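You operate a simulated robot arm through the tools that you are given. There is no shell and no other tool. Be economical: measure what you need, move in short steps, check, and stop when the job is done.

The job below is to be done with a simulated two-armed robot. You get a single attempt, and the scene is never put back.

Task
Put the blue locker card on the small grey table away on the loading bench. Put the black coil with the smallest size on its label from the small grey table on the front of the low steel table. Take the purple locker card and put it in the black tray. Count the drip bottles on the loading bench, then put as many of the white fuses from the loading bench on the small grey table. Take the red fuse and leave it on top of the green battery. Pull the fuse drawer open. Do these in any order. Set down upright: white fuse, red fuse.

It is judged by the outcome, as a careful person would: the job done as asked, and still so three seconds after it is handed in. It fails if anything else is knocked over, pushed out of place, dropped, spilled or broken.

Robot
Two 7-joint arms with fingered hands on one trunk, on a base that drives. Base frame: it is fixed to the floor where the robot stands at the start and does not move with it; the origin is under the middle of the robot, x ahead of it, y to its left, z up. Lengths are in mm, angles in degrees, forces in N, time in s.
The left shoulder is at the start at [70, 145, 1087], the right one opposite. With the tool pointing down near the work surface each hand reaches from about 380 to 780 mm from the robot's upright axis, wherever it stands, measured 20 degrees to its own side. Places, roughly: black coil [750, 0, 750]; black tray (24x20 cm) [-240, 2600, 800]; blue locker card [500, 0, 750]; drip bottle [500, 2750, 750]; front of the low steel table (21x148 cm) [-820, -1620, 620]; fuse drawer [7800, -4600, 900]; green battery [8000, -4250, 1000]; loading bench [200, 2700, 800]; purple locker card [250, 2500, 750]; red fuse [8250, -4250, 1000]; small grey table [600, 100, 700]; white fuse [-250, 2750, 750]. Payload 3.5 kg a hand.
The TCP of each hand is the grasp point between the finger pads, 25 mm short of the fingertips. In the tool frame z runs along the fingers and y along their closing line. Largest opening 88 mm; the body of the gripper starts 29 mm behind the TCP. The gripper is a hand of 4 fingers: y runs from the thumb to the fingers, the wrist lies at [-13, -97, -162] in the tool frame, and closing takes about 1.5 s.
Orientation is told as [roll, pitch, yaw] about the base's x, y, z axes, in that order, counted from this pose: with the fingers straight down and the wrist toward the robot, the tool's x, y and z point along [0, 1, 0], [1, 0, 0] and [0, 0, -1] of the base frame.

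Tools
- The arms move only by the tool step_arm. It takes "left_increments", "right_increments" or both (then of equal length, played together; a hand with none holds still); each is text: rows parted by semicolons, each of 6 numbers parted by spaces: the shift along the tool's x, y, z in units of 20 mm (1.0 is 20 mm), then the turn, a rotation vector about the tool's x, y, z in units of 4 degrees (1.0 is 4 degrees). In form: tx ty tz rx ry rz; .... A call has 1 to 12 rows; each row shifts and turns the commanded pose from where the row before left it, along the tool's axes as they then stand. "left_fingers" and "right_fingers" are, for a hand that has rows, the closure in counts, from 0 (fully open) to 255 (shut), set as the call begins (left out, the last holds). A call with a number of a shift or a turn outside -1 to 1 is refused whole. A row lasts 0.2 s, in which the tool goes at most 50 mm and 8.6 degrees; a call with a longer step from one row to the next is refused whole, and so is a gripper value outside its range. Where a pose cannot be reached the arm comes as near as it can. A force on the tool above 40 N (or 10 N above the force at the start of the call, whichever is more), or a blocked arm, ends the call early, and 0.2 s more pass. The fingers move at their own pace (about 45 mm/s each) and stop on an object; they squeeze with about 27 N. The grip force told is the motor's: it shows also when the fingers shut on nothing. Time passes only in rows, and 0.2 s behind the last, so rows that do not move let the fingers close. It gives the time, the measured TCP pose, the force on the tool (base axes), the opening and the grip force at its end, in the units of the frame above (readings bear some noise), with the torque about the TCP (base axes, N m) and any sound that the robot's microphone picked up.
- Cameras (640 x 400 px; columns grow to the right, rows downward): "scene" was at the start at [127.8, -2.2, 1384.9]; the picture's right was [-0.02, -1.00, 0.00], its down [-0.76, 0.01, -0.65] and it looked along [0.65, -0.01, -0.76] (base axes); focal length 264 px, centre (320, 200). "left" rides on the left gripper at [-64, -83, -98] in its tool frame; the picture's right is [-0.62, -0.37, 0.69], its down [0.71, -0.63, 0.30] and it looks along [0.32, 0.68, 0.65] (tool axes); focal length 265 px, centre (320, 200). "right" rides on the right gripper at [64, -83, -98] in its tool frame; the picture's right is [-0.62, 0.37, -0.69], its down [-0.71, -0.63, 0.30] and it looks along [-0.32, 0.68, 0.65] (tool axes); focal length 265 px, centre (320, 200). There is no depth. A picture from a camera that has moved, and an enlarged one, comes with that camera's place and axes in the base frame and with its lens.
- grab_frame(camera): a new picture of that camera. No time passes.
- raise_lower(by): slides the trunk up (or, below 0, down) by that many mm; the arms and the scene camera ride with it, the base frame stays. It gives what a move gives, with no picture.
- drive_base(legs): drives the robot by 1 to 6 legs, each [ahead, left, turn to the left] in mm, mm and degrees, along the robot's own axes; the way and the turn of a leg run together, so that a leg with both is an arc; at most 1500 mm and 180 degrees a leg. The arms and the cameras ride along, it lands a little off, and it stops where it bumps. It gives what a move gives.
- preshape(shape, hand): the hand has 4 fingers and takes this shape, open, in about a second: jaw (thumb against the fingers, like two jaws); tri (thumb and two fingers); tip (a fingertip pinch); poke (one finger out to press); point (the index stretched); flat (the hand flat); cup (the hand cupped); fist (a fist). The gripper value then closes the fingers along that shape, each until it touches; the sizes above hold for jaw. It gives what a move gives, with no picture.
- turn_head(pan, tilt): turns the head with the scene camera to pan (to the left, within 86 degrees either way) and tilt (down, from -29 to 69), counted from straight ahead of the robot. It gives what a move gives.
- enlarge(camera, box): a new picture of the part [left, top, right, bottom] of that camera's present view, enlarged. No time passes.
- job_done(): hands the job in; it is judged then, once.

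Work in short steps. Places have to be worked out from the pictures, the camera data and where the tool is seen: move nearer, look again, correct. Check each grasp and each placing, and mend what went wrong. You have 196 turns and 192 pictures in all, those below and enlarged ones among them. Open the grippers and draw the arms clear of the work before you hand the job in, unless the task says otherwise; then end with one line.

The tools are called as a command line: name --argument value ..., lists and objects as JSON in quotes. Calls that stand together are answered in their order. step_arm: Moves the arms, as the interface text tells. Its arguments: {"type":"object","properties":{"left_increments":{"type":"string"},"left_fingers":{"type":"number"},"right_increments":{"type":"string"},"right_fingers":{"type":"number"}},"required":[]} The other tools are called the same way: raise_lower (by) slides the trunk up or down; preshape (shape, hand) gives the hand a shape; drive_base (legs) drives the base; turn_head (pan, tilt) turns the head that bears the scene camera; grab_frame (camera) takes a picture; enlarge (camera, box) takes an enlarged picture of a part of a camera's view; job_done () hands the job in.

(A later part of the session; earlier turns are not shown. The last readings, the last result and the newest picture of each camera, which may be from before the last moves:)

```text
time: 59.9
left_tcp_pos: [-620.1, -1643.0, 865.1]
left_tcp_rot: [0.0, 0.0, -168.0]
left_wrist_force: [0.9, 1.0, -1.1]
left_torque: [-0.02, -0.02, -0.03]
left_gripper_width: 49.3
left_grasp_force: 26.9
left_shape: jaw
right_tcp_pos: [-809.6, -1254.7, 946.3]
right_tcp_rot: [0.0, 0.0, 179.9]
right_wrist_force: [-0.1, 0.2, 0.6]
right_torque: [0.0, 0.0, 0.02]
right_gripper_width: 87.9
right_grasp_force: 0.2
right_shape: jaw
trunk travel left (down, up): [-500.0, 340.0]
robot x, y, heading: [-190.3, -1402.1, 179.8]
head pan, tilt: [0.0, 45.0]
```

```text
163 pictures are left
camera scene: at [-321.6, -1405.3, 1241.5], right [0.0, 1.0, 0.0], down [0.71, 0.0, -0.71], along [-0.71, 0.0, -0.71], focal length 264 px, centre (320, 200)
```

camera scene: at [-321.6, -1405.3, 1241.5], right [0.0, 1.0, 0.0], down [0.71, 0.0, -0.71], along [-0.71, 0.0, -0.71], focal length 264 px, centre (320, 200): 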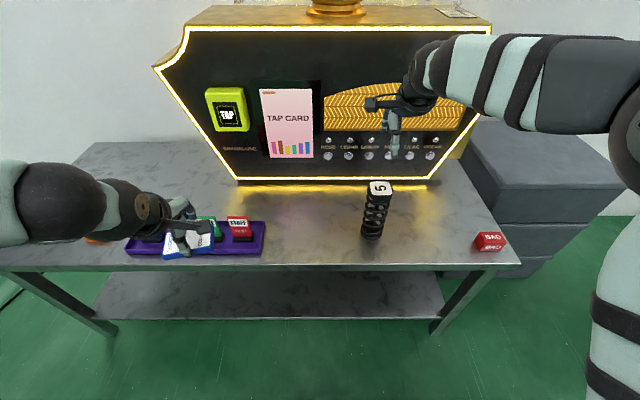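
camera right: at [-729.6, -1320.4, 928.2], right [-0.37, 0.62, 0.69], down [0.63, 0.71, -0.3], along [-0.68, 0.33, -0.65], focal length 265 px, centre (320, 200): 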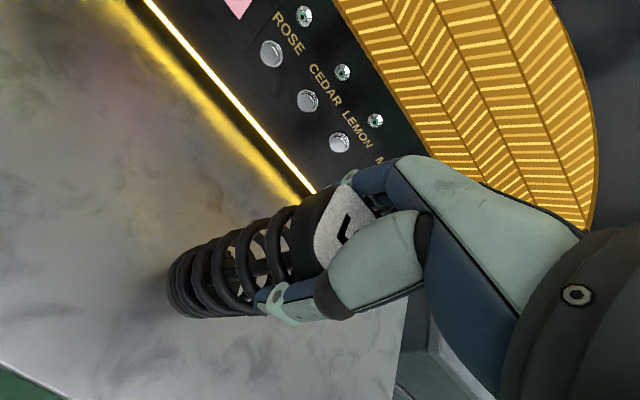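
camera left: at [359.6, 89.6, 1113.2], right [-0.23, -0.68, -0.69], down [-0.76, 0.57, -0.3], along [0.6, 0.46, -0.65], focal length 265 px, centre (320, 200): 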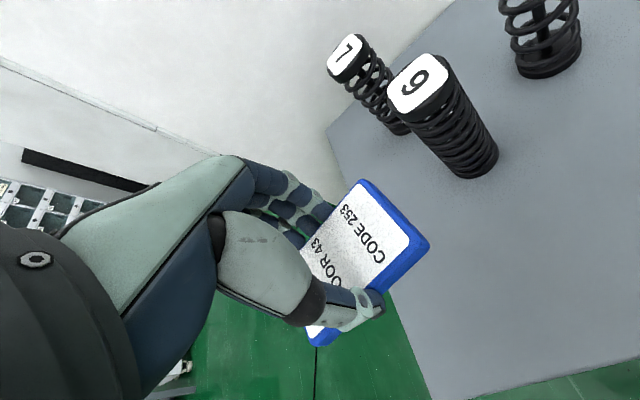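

The coil 5 stands well on the front of the low steel table. Raising the trunk, then driving toward the loading bench, skirting the cardboard on the floor.

raise_lower --by 150

drive_base --legs '[[-90, 0, 0], [0, 0, -90], [1450, 0, 0], [500, 0, 0], [300, -450, 0], [800, 0, 0]]'

turn_head --pan 0 --tilt 30

grab_frame --camera "scene"

```text
time: 61.6
left_tcp_pos: [-620.1, -1643.4, 1014.6]
left_tcp_rot: [0.1, 0.1, -168.0]
left_wrist_force: [-0.2, -0.1, -0.2]
left_torque: [0.01, 0.01, -0.03]
left_gripper_width: 49.1
left_grasp_force: 27.3
left_shape: jaw
right_tcp_pos: [-809.8, -1254.0, 1096.3]
right_tcp_rot: [0.0, 0.0, 179.9]
right_wrist_force: [-0.5, 0.4, -0.1]
right_torque: [0.02, 0.03, 0.02]
right_gripper_width: 87.6
right_grasp_force: 0.0
right_shape: jaw
trunk travel left (down, up): [-650.0, 190.0]
robot x, y, heading: [-191.5, -1402.7, 179.7]
head pan, tilt: [0.0, 45.0]
```

```text
time: 82.7
left_tcp_pos: [188.0, 2108.4, 1013.1]
left_tcp_rot: [0.0, 0.0, 100.4]
left_wrist_force: [0.2, -0.9, -0.7]
left_torque: [0.0, 0.01, 0.01]
left_gripper_width: 49.0
left_grasp_force: 27.0
left_shape: jaw
right_tcp_pos: [583.0, 2289.1, 1096.3]
right_tcp_rot: [0.1, 0.0, 88.4]
right_wrist_force: [-0.1, 0.6, 0.4]
right_torque: [0.01, -0.01, -0.02]
right_gripper_width: 88.1
right_grasp_force: 0.1
right_shape: jaw
trunk travel left (down, up): [-650.0, 190.0]
robot x, y, heading: [416.3, 1672.5, 88.5]
head pan, tilt: [0.0, 45.0]
```

```text
time: 83.5
left_tcp_pos: [188.6, 2108.2, 1014.5]
left_tcp_rot: [0.0, 0.0, 100.4]
left_wrist_force: [0.8, 0.4, -0.4]
left_torque: [0.0, -0.01, -0.04]
left_gripper_width: 49.3
left_grasp_force: 27.1
left_shape: jaw
right_tcp_pos: [581.7, 2288.8, 1094.7]
right_tcp_rot: [0.0, 0.1, 88.3]
right_wrist_force: [0.0, -0.1, -1.5]
right_torque: [-0.01, 0.06, -0.03]
right_gripper_width: 87.7
right_grasp_force: 0.1
right_shape: jaw
trunk travel left (down, up): [-650.0, 190.0]
robot x, y, heading: [418.7, 1672.5, 88.6]
head pan, tilt: [0.0, 30.0]
```

```text
162 pictures are left
camera scene: at [419.5, 1813.2, 1414.0], right [1.0, -0.03, 0.0], down [-0.01, -0.5, -0.87], along [0.03, 0.87, -0.5], focal length 264 px, centre (320, 200)
```

scene: 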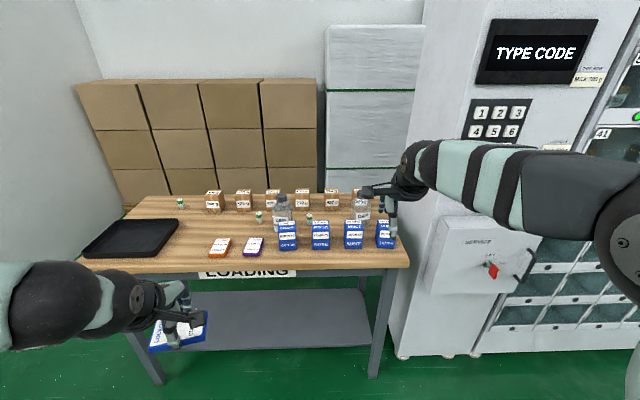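

The bench is ahead. I'll enlarge to identify items.

enlarge --camera "scene" --box '[80, 170, 420, 280]'

enlarge --camera "scene" --box '[240, 175, 410, 265]'

enlarge --camera "scene" --box '[80, 175, 270, 275]'

```text
1.88 times, centred on (250, 225) of scene
camera zoom: at [419.5, 1813.2, 1414.0], right [1.0, -0.03, 0.0], down [-0.01, -0.5, -0.87], along [0.03, 0.87, -0.5], focal length 498 px, centre (452, 153)
```

zoom: 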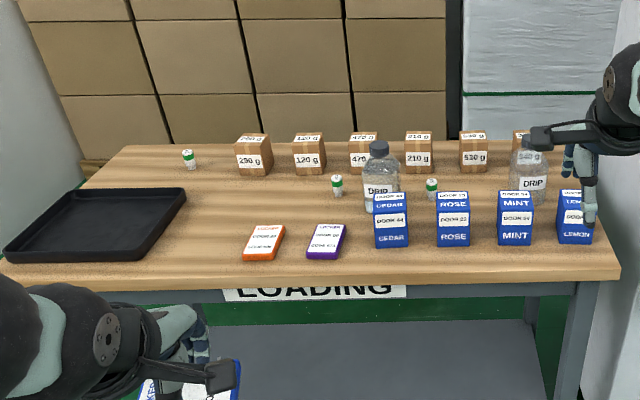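

```text
3.76 times, centred on (325, 220) of scene
camera zoom: at [419.5, 1813.2, 1414.0], right [1.0, -0.03, 0.0], down [-0.01, -0.5, -0.87], along [0.03, 0.87, -0.5], focal length 996 px, centre (301, 125)
```

zoom: 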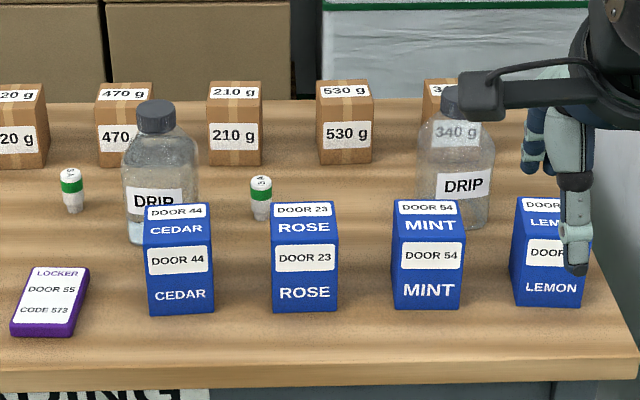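

```text
3.37 times, centred on (175, 225) of scene
camera zoom: at [419.5, 1813.2, 1414.0], right [1.0, -0.03, 0.0], down [-0.01, -0.5, -0.87], along [0.03, 0.87, -0.5], focal length 891 px, centre (808, 116)
```

zoom: 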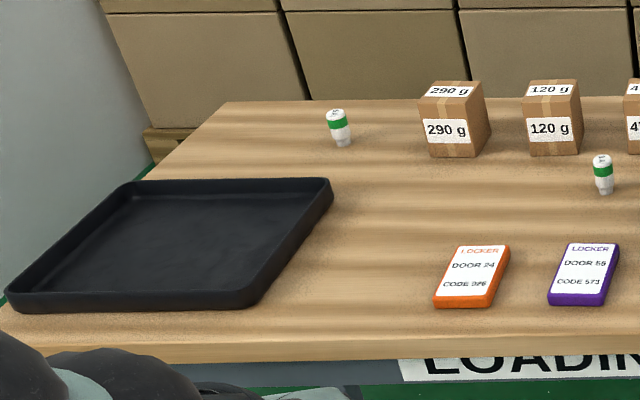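

I see two drip bottles (to be verified from nearer), three white fuses, purple and orange cards, four blue boxes, weight boxes and the black tray. I'll drive closer, to about x 120, y 2100.

drive_base --legs '[[300, 300, 1.4], [130, 0, 0]]'

turn_head --pan 0 --tilt 45

grab_frame --camera "scene"

grab_frame --camera "left"

grab_frame --camera "right"

```text
time: 87.0
left_tcp_pos: [-122.6, 2541.3, 1014.5]
left_tcp_rot: [0.1, -0.2, 101.7]
left_wrist_force: [0.4, 0.2, -1.0]
left_torque: [0.01, 0.01, 0.01]
left_gripper_width: 48.9
left_grasp_force: 27.0
left_shape: jaw
right_tcp_pos: [265.7, 2729.1, 1097.9]
right_tcp_rot: [0.0, -0.2, 89.7]
right_wrist_force: [-0.2, -1.0, -0.4]
right_torque: [-0.05, 0.03, 0.02]
right_gripper_width: 87.8
right_grasp_force: 0.0
right_shape: jaw
trunk travel left (down, up): [-650.0, 190.0]
robot x, y, heading: [116.6, 2111.3, 89.9]
head pan, tilt: [0.0, 30.0]
```

```text
time: 87.8
left_tcp_pos: [-123.0, 2540.7, 1014.7]
left_tcp_rot: [0.0, 0.1, 101.8]
left_wrist_force: [0.2, 0.4, -1.5]
left_torque: [0.0, 0.01, -0.04]
left_gripper_width: 48.8
left_grasp_force: 27.8
left_shape: jaw
right_tcp_pos: [267.8, 2731.1, 1096.0]
right_tcp_rot: [0.0, 0.0, 89.8]
right_wrist_force: [-0.4, -0.5, 0.4]
right_torque: [-0.03, -0.02, -0.01]
right_gripper_width: 87.9
right_grasp_force: 0.1
right_shape: jaw
trunk travel left (down, up): [-650.0, 190.0]
robot x, y, heading: [120.0, 2110.4, 89.7]
head pan, tilt: [0.0, 45.0]
```

```text
158 pictures are left
camera scene: at [115.3, 2242.5, 1391.5], right [1.0, -0.01, 0.0], down [0.0, -0.71, -0.71], along [0.0, 0.71, -0.71], focal length 264 px, centre (320, 200)
```

scene: 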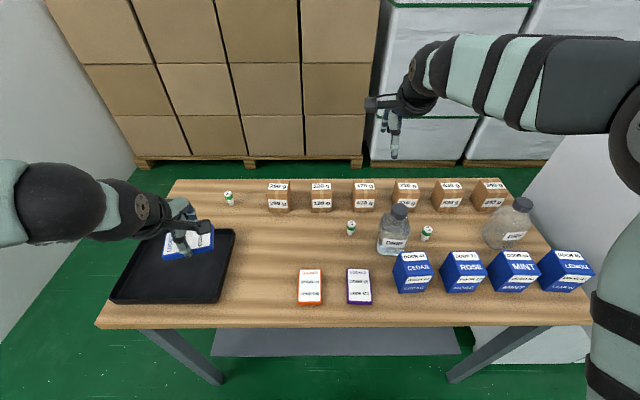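

```text
157 pictures are left
camera left: at [-43.4, 2473.3, 1112.9], right [0.68, -0.24, -0.69], down [-0.57, -0.76, -0.3], along [-0.46, 0.6, -0.65], focal length 265 px, centre (320, 200)
```

left: 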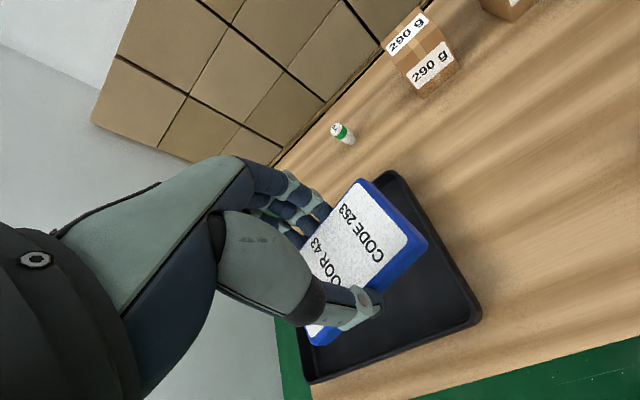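

```text
156 pictures are left
camera right: at [201.3, 2648.1, 1194.8], right [0.62, 0.36, 0.69], down [0.71, -0.63, -0.3], along [0.33, 0.68, -0.65], focal length 265 px, centre (320, 200)
```

right: 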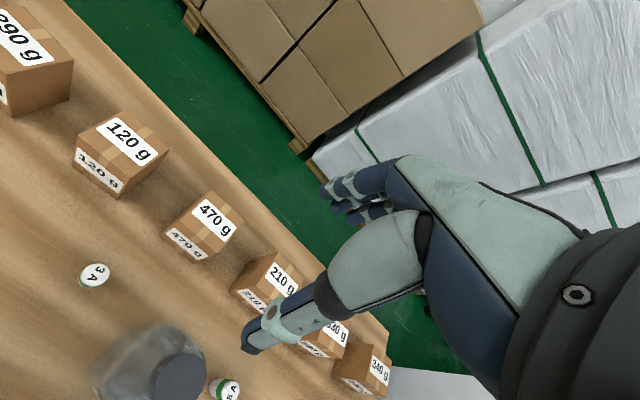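

Only two drip bottles, so two fuses. Bench top is around z 790. I'll move the blue card above the free spot at about [-15,2665], squaring it up.

step_arm --left_increments "-.936 .71 0 0 0 0;-.936 .71 0 0 0 0;-.936 .71 0 0 0 0;-.936 .71 0 0 0 0;-.936 .71 0 0 0 0;-.936 .71 0 0 0 0;-.936 .71 0 0 0 0;0 0 0 0 0 .98;0 0 0 0 0 .98;0 0 0 0 0 .98"

step_arm --left_increments "0 0 1 0 0 0;0 0 1 0 0 0;0 0 1 0 0 0;0 0 1 0 0 0;0 0 1 0 0 0;0 0 1 0 0 0;0 0 1 0 0 0;0 0 1 0 0 0;0 0 0 0 0 0"

grab_frame --camera "scene"

grab_frame --camera "left"

```text
time: 90.0
left_tcp_pos: [-14.9, 2665.6, 1013.8]
left_tcp_rot: [-0.1, -0.1, 89.8]
left_wrist_force: [0.1, 0.6, -1.2]
left_torque: [0.03, 0.0, -0.01]
left_gripper_width: 49.0
left_grasp_force: 27.0
left_shape: jaw
right_tcp_pos: [266.9, 2731.0, 1095.9]
right_tcp_rot: [0.0, 0.1, 89.7]
right_wrist_force: [0.7, -0.8, -0.3]
right_torque: [0.03, 0.01, -0.01]
right_gripper_width: 88.1
right_grasp_force: 0.0
right_shape: jaw
trunk travel left (down, up): [-650.0, 190.0]
robot x, y, heading: [115.6, 2109.7, 89.7]
head pan, tilt: [0.0, 45.0]
```

```text
time: 92.0
left_tcp_pos: [-14.1, 2664.6, 854.7]
left_tcp_rot: [0.1, 0.0, 90.0]
left_wrist_force: [-0.9, 0.7, -0.2]
left_torque: [-0.01, 0.01, 0.0]
left_gripper_width: 48.7
left_grasp_force: 27.2
left_shape: jaw
right_tcp_pos: [267.7, 2730.7, 1097.4]
right_tcp_rot: [0.0, 0.0, 89.7]
right_wrist_force: [-0.1, -0.5, 0.0]
right_torque: [0.0, -0.02, -0.02]
right_gripper_width: 88.0
right_grasp_force: 0.1
right_shape: jaw
trunk travel left (down, up): [-650.0, 190.0]
robot x, y, heading: [114.0, 2111.9, 89.7]
head pan, tilt: [0.0, 45.0]
```

```text
155 pictures are left
camera scene: at [115.3, 2241.6, 1391.5], right [1.0, -0.01, 0.0], down [0.0, -0.71, -0.71], along [0.0, 0.71, -0.71], focal length 264 px, centre (320, 200)
```

scene: 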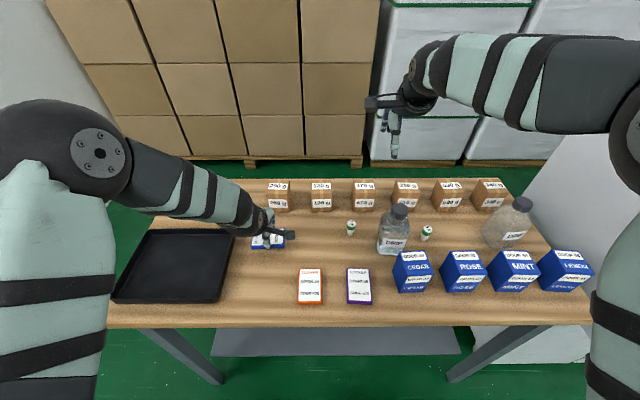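

```text
154 pictures are left
camera left: at [49.9, 2582.3, 953.3], right [0.62, -0.37, -0.69], down [-0.72, -0.63, -0.3], along [-0.32, 0.68, -0.65], focal length 265 px, centre (320, 200)
```

left: 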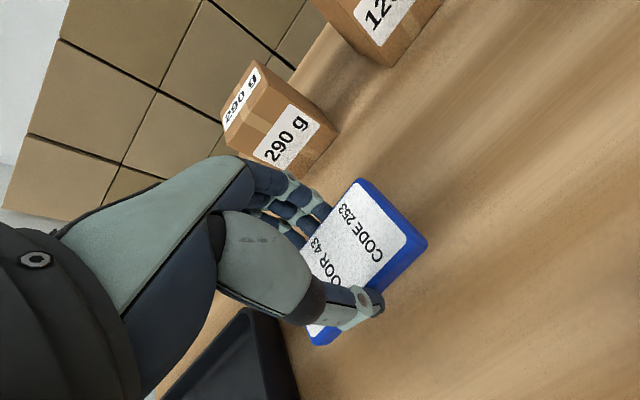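

The card is over the clear spot. Descending in guarded 10 mm steps.

step_arm --left_increments "0 0 .5 0 0 0;0 0 .5 0 0 0;0 0 0 0 0 0"

grab_frame --camera "left"

```text
time: 92.8
left_tcp_pos: [-13.9, 2667.0, 834.1]
left_tcp_rot: [0.0, 0.0, 90.0]
left_wrist_force: [0.6, -0.3, -0.8]
left_torque: [0.03, 0.02, -0.04]
left_gripper_width: 48.7
left_grasp_force: 27.1
left_shape: jaw
right_tcp_pos: [266.7, 2730.7, 1095.9]
right_tcp_rot: [0.0, 0.0, 89.7]
right_wrist_force: [-0.1, -0.4, -0.7]
right_torque: [0.02, -0.01, 0.01]
right_gripper_width: 87.9
right_grasp_force: 0.0
right_shape: jaw
trunk travel left (down, up): [-650.0, 190.0]
robot x, y, heading: [111.3, 2112.2, 89.3]
head pan, tilt: [0.0, 45.0]
```

```text
153 pictures are left
camera left: at [49.4, 2583.4, 933.0], right [0.62, -0.37, -0.69], down [-0.72, -0.63, -0.3], along [-0.32, 0.68, -0.65], focal length 265 px, centre (320, 200)
```

left: 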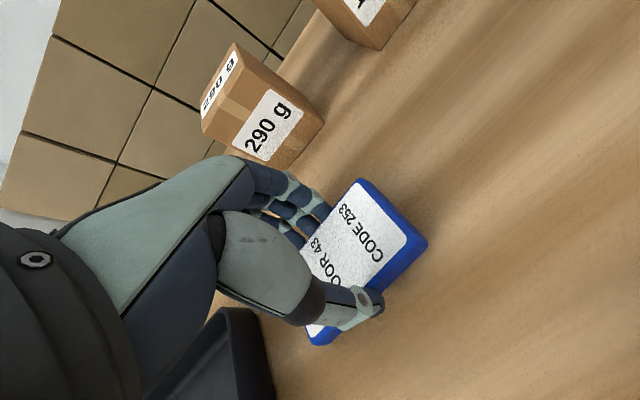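

No contact yet at z 834. Continuing down.

step_arm --left_increments "0 0 .5 0 0 0;0 0 0 0 0 0"

step_arm --left_increments "0 0 .4 0 0 0;0 0 0 0 0 0"

grab_frame --camera "left"

```text
time: 93.4
left_tcp_pos: [-14.4, 2667.3, 829.6]
left_tcp_rot: [0.0, -0.8, 89.9]
left_wrist_force: [-1.5, 3.2, 31.7]
left_torque: [-0.22, 0.09, -0.03]
left_gripper_width: 48.5
left_grasp_force: 26.7
left_shape: jaw
right_tcp_pos: [267.5, 2726.2, 1099.5]
right_tcp_rot: [0.1, -0.2, 89.6]
right_wrist_force: [0.7, 0.4, 0.6]
right_torque: [0.01, 0.0, 0.0]
right_gripper_width: 87.9
right_grasp_force: 0.0
right_shape: jaw
trunk travel left (down, up): [-650.0, 190.0]
robot x, y, heading: [113.3, 2112.8, 89.7]
head pan, tilt: [0.0, 45.0]
```

```text
time: 93.8
left_tcp_pos: [-13.2, 2669.8, 826.2]
left_tcp_rot: [-0.2, -1.6, 90.1]
left_wrist_force: [0.4, -7.9, 24.9]
left_torque: [-0.45, 0.03, -0.04]
left_gripper_width: 48.1
left_grasp_force: 27.4
left_shape: jaw
right_tcp_pos: [267.6, 2727.2, 1097.8]
right_tcp_rot: [0.0, -0.2, 89.8]
right_wrist_force: [-0.8, -0.1, -0.1]
right_torque: [0.01, 0.01, 0.0]
right_gripper_width: 87.8
right_grasp_force: 0.0
right_shape: jaw
trunk travel left (down, up): [-650.0, 190.0]
robot x, y, heading: [113.4, 2111.1, 89.4]
head pan, tilt: [0.0, 45.0]
stopped in row 2 (left hand): the force on the tool passed its limit at 47 N (the readings are from after the stop); the commanded pose is now the measured one
```

```text
152 pictures are left
camera left: at [49.9, 2584.4, 923.5], right [0.62, -0.35, -0.7], down [-0.71, -0.62, -0.32], along [-0.32, 0.7, -0.64], focal length 265 px, centre (320, 200)
```

left: 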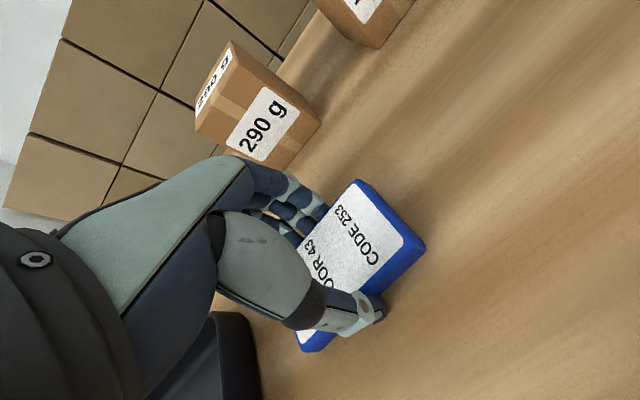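

Contact at z≈829, so the bench top is near z 801. Easing up 3 mm and releasing.

step_arm --left_increments "0 0 -.15 0 0 0;0 0 0 0 0 0"

step_arm --left_increments "0 0 0 0 0 0;0 0 0 0 0 0;0 0 0 0 0 0;0 0 0 0 0 0;0 0 0 0 0 0" --left_fingers 0

step_arm --left_increments "0 0 -.3 0 0 0;0 0 -1 0 0 0;0 0 -1 0 0 0;0 0 -1 0 0 0;0 0 -1 0 0 0;0 0 -1 0 0 0;0 0 -1 0 0 0"

grab_frame --camera "left"

grab_frame --camera "scene"

```text
time: 94.4
left_tcp_pos: [-14.3, 2667.9, 827.5]
left_tcp_rot: [-0.2, -1.0, 89.9]
left_wrist_force: [1.2, -2.9, 13.5]
left_torque: [-0.18, -0.04, -0.02]
left_gripper_width: 47.8
left_grasp_force: 27.1
left_shape: jaw
right_tcp_pos: [267.9, 2728.4, 1097.4]
right_tcp_rot: [0.1, -0.1, 89.8]
right_wrist_force: [-0.4, 0.1, -0.3]
right_torque: [0.01, -0.02, 0.0]
right_gripper_width: 87.8
right_grasp_force: 0.1
right_shape: jaw
trunk travel left (down, up): [-650.0, 190.0]
robot x, y, heading: [117.3, 2111.1, 89.6]
head pan, tilt: [0.0, 45.0]
```

```text
time: 95.6
left_tcp_pos: [-15.1, 2671.9, 824.5]
left_tcp_rot: [-0.1, -0.9, 90.0]
left_wrist_force: [0.2, 0.2, 0.3]
left_torque: [0.01, 0.01, -0.01]
left_gripper_width: 87.8
left_grasp_force: 0.0
left_shape: jaw
right_tcp_pos: [266.2, 2730.7, 1096.6]
right_tcp_rot: [0.0, -0.1, 89.7]
right_wrist_force: [0.8, -1.3, 0.0]
right_torque: [0.02, -0.01, 0.02]
right_gripper_width: 87.9
right_grasp_force: 0.2
right_shape: jaw
trunk travel left (down, up): [-650.0, 190.0]
robot x, y, heading: [113.0, 2106.6, 89.9]
head pan, tilt: [0.0, 45.0]
```

```text
time: 97.2
left_tcp_pos: [-14.2, 2670.2, 949.5]
left_tcp_rot: [-0.1, -0.9, 90.0]
left_wrist_force: [0.9, 0.8, 0.4]
left_torque: [0.02, -0.01, -0.02]
left_gripper_width: 87.5
left_grasp_force: 0.0
left_shape: jaw
right_tcp_pos: [266.2, 2728.9, 1096.9]
right_tcp_rot: [0.0, -0.2, 89.7]
right_wrist_force: [0.4, 0.2, 0.5]
right_torque: [0.0, -0.01, 0.0]
right_gripper_width: 88.1
right_grasp_force: 0.1
right_shape: jaw
trunk travel left (down, up): [-650.0, 190.0]
robot x, y, heading: [112.4, 2110.6, 89.7]
head pan, tilt: [0.0, 45.0]
```

```text
151 pictures are left
camera left: at [48.8, 2585.9, 1046.8], right [0.62, -0.36, -0.7], down [-0.71, -0.62, -0.32], along [-0.32, 0.69, -0.64], focal length 265 px, centre (320, 200)
```

left: 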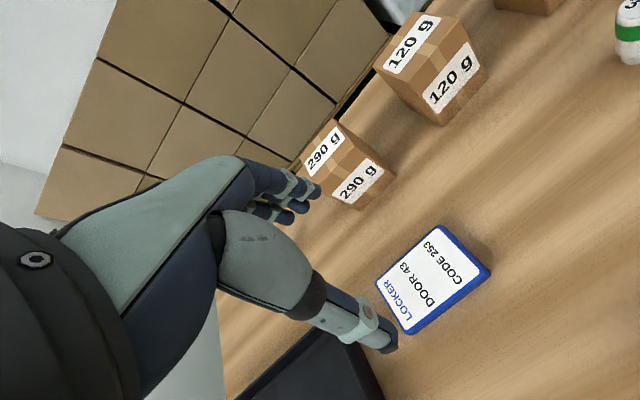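

```text
150 pictures are left
camera scene: at [115.4, 2241.4, 1391.5], right [1.0, -0.01, 0.0], down [0.0, -0.71, -0.71], along [0.0, 0.71, -0.71], focal length 264 px, centre (320, 200)
```

scene: 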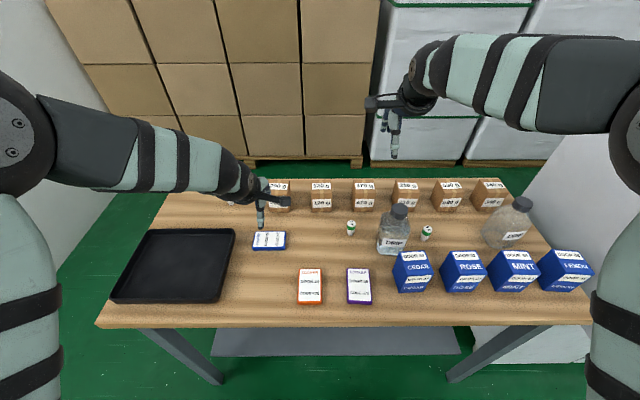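

The blue card lies on the bench. Next the purple card at about [206,2536], long side along y, so I'll grip it across x with the left hand turned -90°. First a small base shift to the right.

drive_base --legs '[[0, -90, 0]]'

step_arm --left_increments "0 -.6 -.5 0 0 1;0 -.6 -.5 0 0 1;0 -.6 0 0 0 1;0 -.6 0 0 0 1;0 -.6 0 0 0 1;0 -.4 0 0 0 1;0 0 0 0 0 1;0 0 0 0 0 1;0 0 0 0 0 1;0 0 0 0 0 1;0 0 0 0 0 1;0 0 0 0 0 1"

step_arm --left_increments "0 0 0 0 0 1;0 0 0 0 0 1;0 0 0 0 0 1;0 0 0 0 0 1;0 0 0 0 0 1;0 0 0 0 0 1;0 0 0 0 0 1;0 0 0 0 0 1;0 0 0 0 0 1;0 0 0 0 0 1;0 0 0 0 0 .4;0 0 0 0 0 0"

grab_frame --camera "scene"

grab_frame --camera "left"

```text
time: 98.3
left_tcp_pos: [75.6, 2669.8, 949.3]
left_tcp_rot: [-0.3, -0.9, 90.1]
left_wrist_force: [0.0, 0.9, -0.3]
left_torque: [0.03, -0.02, -0.03]
left_gripper_width: 87.7
left_grasp_force: 0.1
left_shape: jaw
right_tcp_pos: [357.3, 2729.7, 1096.6]
right_tcp_rot: [-0.1, 0.1, 89.8]
right_wrist_force: [1.2, 0.4, -0.4]
right_torque: [0.01, 0.02, 0.0]
right_gripper_width: 88.0
right_grasp_force: 0.1
right_shape: jaw
trunk travel left (down, up): [-650.0, 190.0]
robot x, y, heading: [203.8, 2112.8, 89.8]
head pan, tilt: [0.0, 45.0]
```

```text
time: 100.9
left_tcp_pos: [64.8, 2603.1, 967.0]
left_tcp_rot: [0.5, -0.7, 42.0]
left_wrist_force: [-0.1, -0.2, 0.1]
left_torque: [0.0, 0.01, -0.01]
left_gripper_width: 87.7
left_grasp_force: 0.0
left_shape: jaw
right_tcp_pos: [358.1, 2729.2, 1096.0]
right_tcp_rot: [0.0, 0.0, 89.8]
right_wrist_force: [-0.3, 0.5, -0.1]
right_torque: [-0.01, -0.02, 0.04]
right_gripper_width: 87.9
right_grasp_force: 0.1
right_shape: jaw
trunk travel left (down, up): [-650.0, 190.0]
robot x, y, heading: [206.4, 2107.6, 89.7]
head pan, tilt: [0.0, 45.0]
```

```text
time: 103.5
left_tcp_pos: [67.3, 2603.6, 967.4]
left_tcp_rot: [0.9, -0.2, 0.4]
left_wrist_force: [0.0, 0.2, -0.4]
left_torque: [-0.04, -0.01, -0.01]
left_gripper_width: 87.5
left_grasp_force: 0.0
left_shape: jaw
right_tcp_pos: [358.4, 2729.9, 1095.8]
right_tcp_rot: [-0.2, -0.1, 89.8]
right_wrist_force: [0.3, -0.3, -0.9]
right_torque: [0.01, -0.01, 0.02]
right_gripper_width: 87.9
right_grasp_force: 0.1
right_shape: jaw
trunk travel left (down, up): [-650.0, 190.0]
robot x, y, heading: [204.6, 2109.4, 89.5]
head pan, tilt: [0.0, 45.0]
```

```text
149 pictures are left
camera scene: at [207.2, 2241.3, 1391.5], right [1.0, 0.0, 0.0], down [0.0, -0.71, -0.71], along [0.0, 0.71, -0.71], focal length 264 px, centre (320, 200)
```

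scene: 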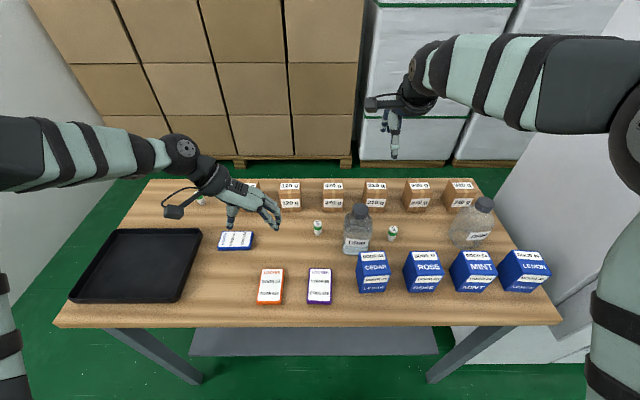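

```text
148 pictures are left
camera left: at [-17.8, 2537.5, 1065.4], right [-0.36, -0.61, -0.7], down [-0.63, 0.71, -0.3], along [0.68, 0.34, -0.65], focal length 265 px, centre (320, 200)
```

left: 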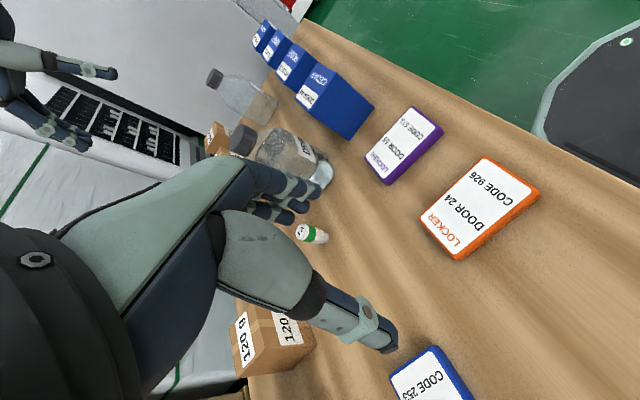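

Both cameras agree on the purple card at [203,2537]. Moving above it at z≈870.

step_arm --left_increments "-.476 .97 .69 0 0 0;-.476 .97 .69 0 0 0;-.476 .97 .69 0 0 0;-.476 .97 .69 0 0 0;-.476 .97 .69 0 0 0;-.476 .97 .69 0 0 0;-.476 .97 .69 0 0 0;0 0 0 0 0 0"

grab_frame --camera "left"

enlarge --camera "scene" --box '[180, 200, 400, 340]'

```text
time: 105.3
left_tcp_pos: [202.4, 2539.4, 870.5]
left_tcp_rot: [1.0, -0.2, 0.5]
left_wrist_force: [0.6, -0.8, 0.4]
left_torque: [-0.01, 0.03, -0.02]
left_gripper_width: 87.7
left_grasp_force: 0.1
left_shape: jaw
right_tcp_pos: [357.8, 2730.1, 1097.4]
right_tcp_rot: [-0.1, 0.0, 89.8]
right_wrist_force: [0.1, -0.4, 0.5]
right_torque: [-0.01, 0.0, 0.02]
right_gripper_width: 87.9
right_grasp_force: 0.1
right_shape: jaw
trunk travel left (down, up): [-650.0, 190.0]
robot x, y, heading: [206.4, 2111.4, 89.9]
head pan, tilt: [0.0, 45.0]
```

```text
147 pictures are left
camera left: at [119.1, 2472.6, 968.5], right [-0.36, -0.61, -0.7], down [-0.64, 0.71, -0.3], along [0.68, 0.34, -0.65], focal length 265 px, centre (320, 200)
```

left: 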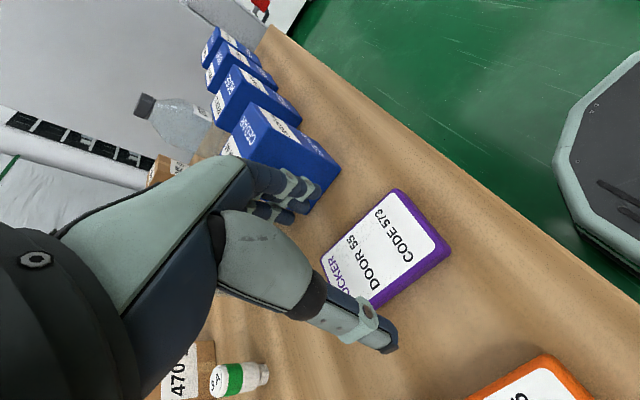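

```text
2.86 times, centred on (290, 270) of scene
camera zoom: at [206.8, 2241.2, 1391.5], right [1.0, 0.0, 0.0], down [0.0, -0.71, -0.71], along [0.0, 0.71, -0.71], focal length 756 px, centre (406, 0)
```

zoom: 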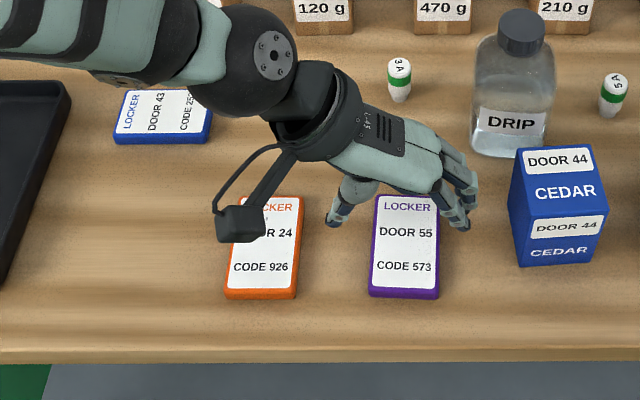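

Aligned over the purple card. Descending to z≈828 and closing.

step_arm --left_increments "0 .1 .8 0 0 0;0 0 .8 0 0 0;0 0 .52 0 0 0;0 0 0 0 0 0"

step_arm --left_increments "0 0 0 0 0 0;0 0 0 0 0 0;0 0 0 0 0 0;0 0 0 0 0 0;0 0 0 0 0 0;0 0 0 0 0 0;0 0 0 0 0 0" --left_fingers 255

grab_frame --camera "left"

```text
time: 106.3
left_tcp_pos: [203.1, 2539.2, 828.2]
left_tcp_rot: [0.8, -0.2, 0.5]
left_wrist_force: [0.1, 0.6, -0.6]
left_torque: [0.0, -0.01, 0.01]
left_gripper_width: 87.5
left_grasp_force: 0.1
left_shape: jaw
right_tcp_pos: [357.9, 2730.4, 1096.6]
right_tcp_rot: [0.1, -0.1, 89.8]
right_wrist_force: [0.3, 0.1, -0.2]
right_torque: [-0.02, 0.02, 0.02]
right_gripper_width: 87.8
right_grasp_force: 0.0
right_shape: jaw
trunk travel left (down, up): [-650.0, 190.0]
robot x, y, heading: [205.7, 2109.4, 89.7]
head pan, tilt: [0.0, 45.0]
```

```text
time: 107.9
left_tcp_pos: [203.9, 2540.2, 828.2]
left_tcp_rot: [0.9, -0.1, 0.6]
left_wrist_force: [-0.4, 0.8, 0.8]
left_torque: [0.04, 0.02, -0.02]
left_gripper_width: 50.0
left_grasp_force: 27.5
left_shape: jaw
right_tcp_pos: [357.9, 2730.4, 1095.9]
right_tcp_rot: [-0.1, 0.0, 89.8]
right_wrist_force: [0.6, 0.9, 1.0]
right_torque: [0.0, 0.0, 0.0]
right_gripper_width: 88.1
right_grasp_force: 0.0
right_shape: jaw
trunk travel left (down, up): [-650.0, 190.0]
robot x, y, heading: [205.4, 2112.0, 89.6]
head pan, tilt: [0.0, 45.0]
```

```text
145 pictures are left
camera left: at [120.2, 2473.8, 926.1], right [-0.36, -0.61, -0.7], down [-0.64, 0.71, -0.3], along [0.68, 0.34, -0.65], focal length 265 px, centre (320, 200)
```

left: 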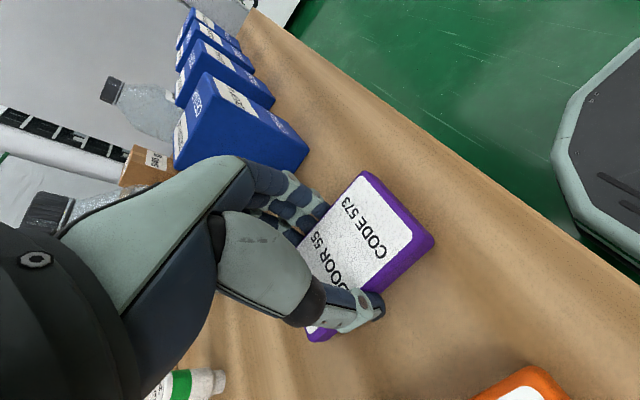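

Purple card gripped. Lifting, shifting the base left 150 mm, then moving over the tray's centre at about [-240,2608].

step_arm --left_increments "0 0 -1 0 0 0;0 0 -1 0 0 0;0 0 -1 0 0 0;0 0 -1 0 0 0;0 0 -1 0 0 0;0 0 -1 0 0 0"

drive_base --legs '[[0, 150, 0]]'

step_arm --left_increments ".3 -1 0 0 0 0;.3 -1 0 0 0 0;.3 -1 0 0 0 0;.3 -1 0 0 0 0;.3 -1 0 0 0 0;.3 -1 0 0 0 0;.3 -1 0 0 0 0;.3 -1 0 0 0 0;.3 -1 0 0 0 0;.3 -1 0 0 0 0;.3 -1 0 0 0 0;.2 -1 0 0 0 0"

grab_frame --camera "scene"

grab_frame --camera "left"

```text
time: 109.3
left_tcp_pos: [202.5, 2539.5, 946.9]
left_tcp_rot: [0.8, -0.1, 0.5]
left_wrist_force: [0.1, 0.1, -0.5]
left_torque: [-0.03, -0.01, 0.02]
left_gripper_width: 50.0
left_grasp_force: 27.0
left_shape: jaw
right_tcp_pos: [357.1, 2730.8, 1096.2]
right_tcp_rot: [-0.1, -0.1, 89.7]
right_wrist_force: [0.2, -0.1, -0.4]
right_torque: [0.01, 0.01, 0.01]
right_gripper_width: 87.7
right_grasp_force: 0.1
right_shape: jaw
trunk travel left (down, up): [-650.0, 190.0]
robot x, y, heading: [207.2, 2109.9, 89.5]
head pan, tilt: [0.0, 45.0]
```

```text
time: 110.7
left_tcp_pos: [52.7, 2538.1, 946.9]
left_tcp_rot: [0.9, -0.1, 0.6]
left_wrist_force: [0.9, -0.1, -1.0]
left_torque: [0.02, -0.02, 0.03]
left_gripper_width: 49.8
left_grasp_force: 27.3
left_shape: jaw
right_tcp_pos: [207.9, 2731.9, 1096.7]
right_tcp_rot: [0.0, 0.0, 89.9]
right_wrist_force: [0.4, -0.4, 0.4]
right_torque: [-0.02, 0.03, 0.0]
right_gripper_width: 87.6
right_grasp_force: 0.0
right_shape: jaw
trunk travel left (down, up): [-650.0, 190.0]
robot x, y, heading: [55.6, 2113.0, 89.8]
head pan, tilt: [0.0, 45.0]
```

```text
time: 113.3
left_tcp_pos: [-190.7, 2607.0, 947.2]
left_tcp_rot: [0.9, -0.2, 0.6]
left_wrist_force: [0.8, 0.5, -0.6]
left_torque: [0.0, -0.02, -0.05]
left_gripper_width: 49.9
left_grasp_force: 27.2
left_shape: jaw
right_tcp_pos: [207.0, 2731.7, 1096.5]
right_tcp_rot: [0.0, 0.0, 89.9]
right_wrist_force: [-0.7, 0.8, -0.1]
right_torque: [-0.01, 0.0, 0.02]
right_gripper_width: 87.9
right_grasp_force: 0.0
right_shape: jaw
trunk travel left (down, up): [-650.0, 190.0]
robot x, y, heading: [56.6, 2112.3, 90.0]
head pan, tilt: [0.0, 45.0]
```

```text
144 pictures are left
camera scene: at [55.8, 2242.2, 1391.5], right [1.0, 0.0, 0.0], down [0.0, -0.71, -0.71], along [0.0, 0.71, -0.71], focal length 264 px, centre (320, 200)
```

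scene: 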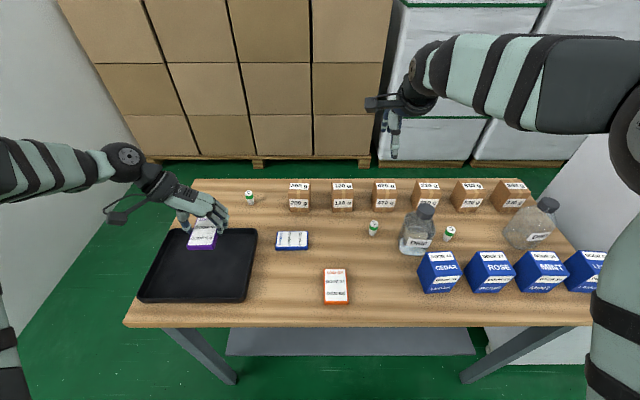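

```text
143 pictures are left
camera left: at [-273.8, 2540.9, 1046.0], right [-0.36, -0.61, -0.7], down [-0.64, 0.71, -0.3], along [0.68, 0.34, -0.65], focal length 265 px, centre (320, 200)
```

left: 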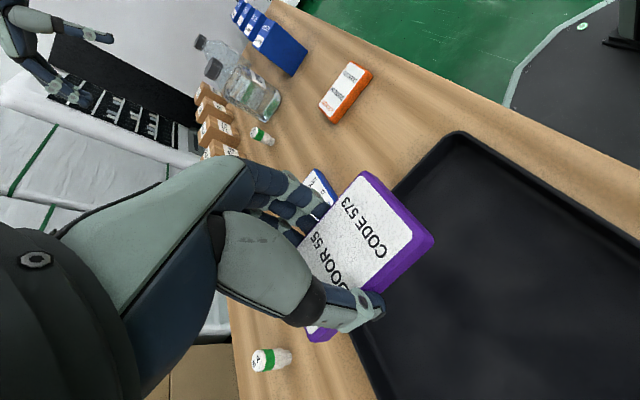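

Tray centre confirmed at about [-242,2602]. Moving in and lowering to just above the floor, then feeling for contact.

step_arm --left_increments "-.1 -.85 0 0 0 0;-.1 -.85 0 0 0 0;0 -.85 0 0 0 0;0 0 1 0 0 0;0 0 1 0 0 0;0 0 1 0 0 0;0 0 1 0 0 0;0 0 1 0 0 0;0 0 0 0 0 0"

step_arm --left_increments "0 0 .35 0 0 0;0 0 0 0 0 0"

step_arm --left_increments "0 0 .25 0 0 0;0 0 0 0 0 0"

grab_frame --camera "left"

```text
time: 115.3
left_tcp_pos: [-239.9, 2601.0, 845.6]
left_tcp_rot: [0.9, -0.1, 0.6]
left_wrist_force: [0.0, 0.3, -1.1]
left_torque: [0.01, -0.03, -0.01]
left_gripper_width: 49.6
left_grasp_force: 26.9
left_shape: jaw
right_tcp_pos: [207.0, 2730.6, 1095.9]
right_tcp_rot: [0.0, -0.1, 89.9]
right_wrist_force: [0.7, -0.4, -0.3]
right_torque: [0.03, 0.0, -0.01]
right_gripper_width: 88.0
right_grasp_force: 0.1
right_shape: jaw
trunk travel left (down, up): [-650.0, 190.0]
robot x, y, heading: [53.7, 2110.6, 89.7]
head pan, tilt: [0.0, 45.0]
```

```text
time: 115.9
left_tcp_pos: [-240.6, 2602.6, 839.5]
left_tcp_rot: [0.8, -0.1, 0.6]
left_wrist_force: [-0.2, -0.1, -2.0]
left_torque: [0.01, 0.02, 0.02]
left_gripper_width: 49.7
left_grasp_force: 26.7
left_shape: jaw
right_tcp_pos: [205.9, 2730.9, 1096.4]
right_tcp_rot: [0.1, 0.0, 89.9]
right_wrist_force: [-0.4, 0.1, -0.6]
right_torque: [-0.01, 0.01, -0.01]
right_gripper_width: 87.9
right_grasp_force: 0.1
right_shape: jaw
trunk travel left (down, up): [-650.0, 190.0]
robot x, y, heading: [57.1, 2114.9, 89.8]
head pan, tilt: [0.0, 45.0]
```

```text
time: 116.5
left_tcp_pos: [-240.7, 2603.7, 834.1]
left_tcp_rot: [0.9, -0.2, 0.6]
left_wrist_force: [-0.6, 0.4, -0.4]
left_torque: [-0.01, 0.01, 0.01]
left_gripper_width: 49.5
left_grasp_force: 27.5
left_shape: jaw
right_tcp_pos: [206.4, 2730.4, 1096.2]
right_tcp_rot: [0.1, 0.0, 89.8]
right_wrist_force: [0.6, 0.1, -0.4]
right_torque: [0.02, 0.0, 0.01]
right_gripper_width: 87.8
right_grasp_force: 0.0
right_shape: jaw
trunk travel left (down, up): [-650.0, 190.0]
robot x, y, heading: [54.6, 2115.3, 90.0]
head pan, tilt: [0.0, 45.0]
```

```text
142 pictures are left
camera left: at [-324.1, 2537.5, 931.9], right [-0.36, -0.61, -0.7], down [-0.64, 0.71, -0.29], along [0.68, 0.34, -0.65], focal length 265 px, centre (320, 200)
```

left: 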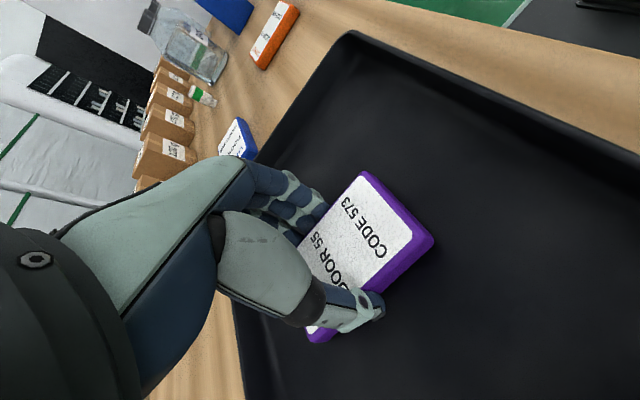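

One more feel for the floor, a few mm at most.

step_arm --left_increments "0 0 .15 0 0 0;0 0 0 0 0 0"

step_arm --left_increments "0 0 .1 0 0 0;0 0 0 0 0 0"

```text
time: 117.1
left_tcp_pos: [-240.9, 2604.3, 831.8]
left_tcp_rot: [0.9, 0.0, 0.7]
left_wrist_force: [-1.2, -0.7, 2.2]
left_torque: [-0.02, 0.12, -0.01]
left_gripper_width: 49.8
left_grasp_force: 27.5
left_shape: jaw
right_tcp_pos: [205.8, 2732.2, 1096.3]
right_tcp_rot: [0.0, 0.0, 89.9]
right_wrist_force: [0.7, 0.0, -0.3]
right_torque: [0.02, 0.0, 0.0]
right_gripper_width: 88.1
right_grasp_force: 0.0
right_shape: jaw
trunk travel left (down, up): [-650.0, 190.0]
robot x, y, heading: [56.8, 2108.4, 89.9]
head pan, tilt: [0.0, 45.0]
```

```text
time: 117.7
left_tcp_pos: [-239.8, 2603.2, 831.4]
left_tcp_rot: [1.0, -0.1, 0.6]
left_wrist_force: [-1.8, 1.8, 9.7]
left_torque: [0.03, 0.16, -0.01]
left_gripper_width: 49.8
left_grasp_force: 27.5
left_shape: jaw
right_tcp_pos: [206.9, 2729.9, 1096.7]
right_tcp_rot: [0.0, -0.1, 89.8]
right_wrist_force: [0.5, -0.2, -0.1]
right_torque: [0.0, 0.0, 0.01]
right_gripper_width: 88.0
right_grasp_force: 0.1
right_shape: jaw
trunk travel left (down, up): [-650.0, 190.0]
robot x, y, heading: [56.3, 2109.9, 89.9]
head pan, tilt: [0.0, 45.0]
```

Contact with the tray floor (10 N). Releasing and lifting.

step_arm --left_increments "0 0 0 0 0 0;0 0 0 0 0 0;0 0 0 0 0 0;0 0 0 0 0 0;0 0 0 0 0 0" --left_fingers 0

step_arm --left_increments "0 0 -.4 0 0 0;0 0 -1 0 0 0;0 0 -1 0 0 0;0 0 -1 0 0 0;0 0 -1 0 0 0;0 0 -1 0 0 0;0 0 -1 0 0 0"

grab_frame --camera "left"

enlarge --camera "scene" --box '[120, 160, 480, 320]'

```text
time: 118.9
left_tcp_pos: [-239.4, 2603.7, 830.5]
left_tcp_rot: [0.9, -0.1, 0.7]
left_wrist_force: [0.0, -0.9, -0.1]
left_torque: [-0.02, 0.01, -0.01]
left_gripper_width: 87.8
left_grasp_force: 0.0
left_shape: jaw
right_tcp_pos: [207.0, 2731.8, 1095.3]
right_tcp_rot: [0.0, 0.0, 89.9]
right_wrist_force: [1.0, 0.7, 0.8]
right_torque: [-0.02, -0.02, -0.01]
right_gripper_width: 88.1
right_grasp_force: 0.0
right_shape: jaw
trunk travel left (down, up): [-650.0, 190.0]
robot x, y, heading: [54.8, 2110.3, 89.7]
head pan, tilt: [0.0, 45.0]
```

```text
time: 120.5
left_tcp_pos: [-240.7, 2602.9, 957.3]
left_tcp_rot: [0.9, 0.0, 0.6]
left_wrist_force: [0.1, 0.2, 0.4]
left_torque: [0.01, 0.01, 0.0]
left_gripper_width: 87.7
left_grasp_force: 0.0
left_shape: jaw
right_tcp_pos: [206.5, 2730.5, 1096.3]
right_tcp_rot: [0.0, 0.1, 89.9]
right_wrist_force: [0.1, 0.5, -0.5]
right_torque: [-0.03, 0.0, 0.02]
right_gripper_width: 88.0
right_grasp_force: 0.1
right_shape: jaw
trunk travel left (down, up): [-650.0, 190.0]
robot x, y, heading: [56.2, 2111.8, 89.9]
head pan, tilt: [0.0, 45.0]
```

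```text
141 pictures are left
camera left: at [-323.6, 2536.6, 1055.5], right [-0.36, -0.61, -0.7], down [-0.64, 0.71, -0.29], along [0.68, 0.34, -0.65], focal length 265 px, centre (320, 200)
```

left: 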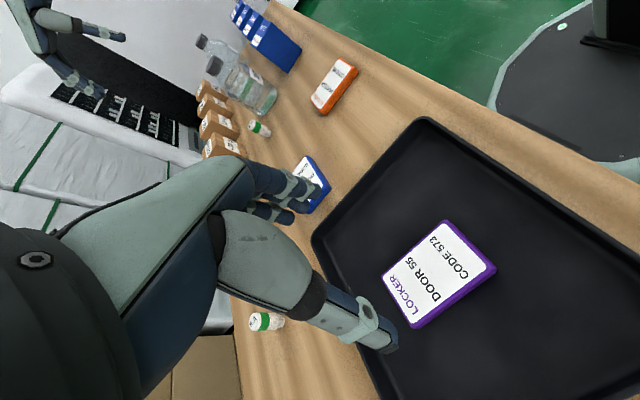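

```text
1.78 times, centred on (300, 240) of scene
camera zoom: at [56.9, 2241.4, 1391.5], right [1.0, 0.0, 0.0], down [0.0, -0.71, -0.71], along [0.0, 0.71, -0.71], focal length 470 px, centre (356, 129)
```

zoom: 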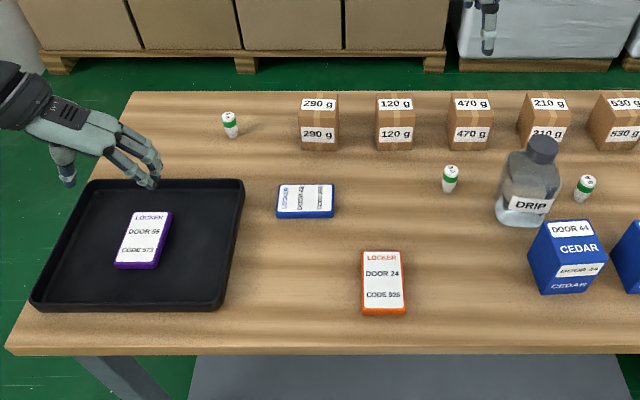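

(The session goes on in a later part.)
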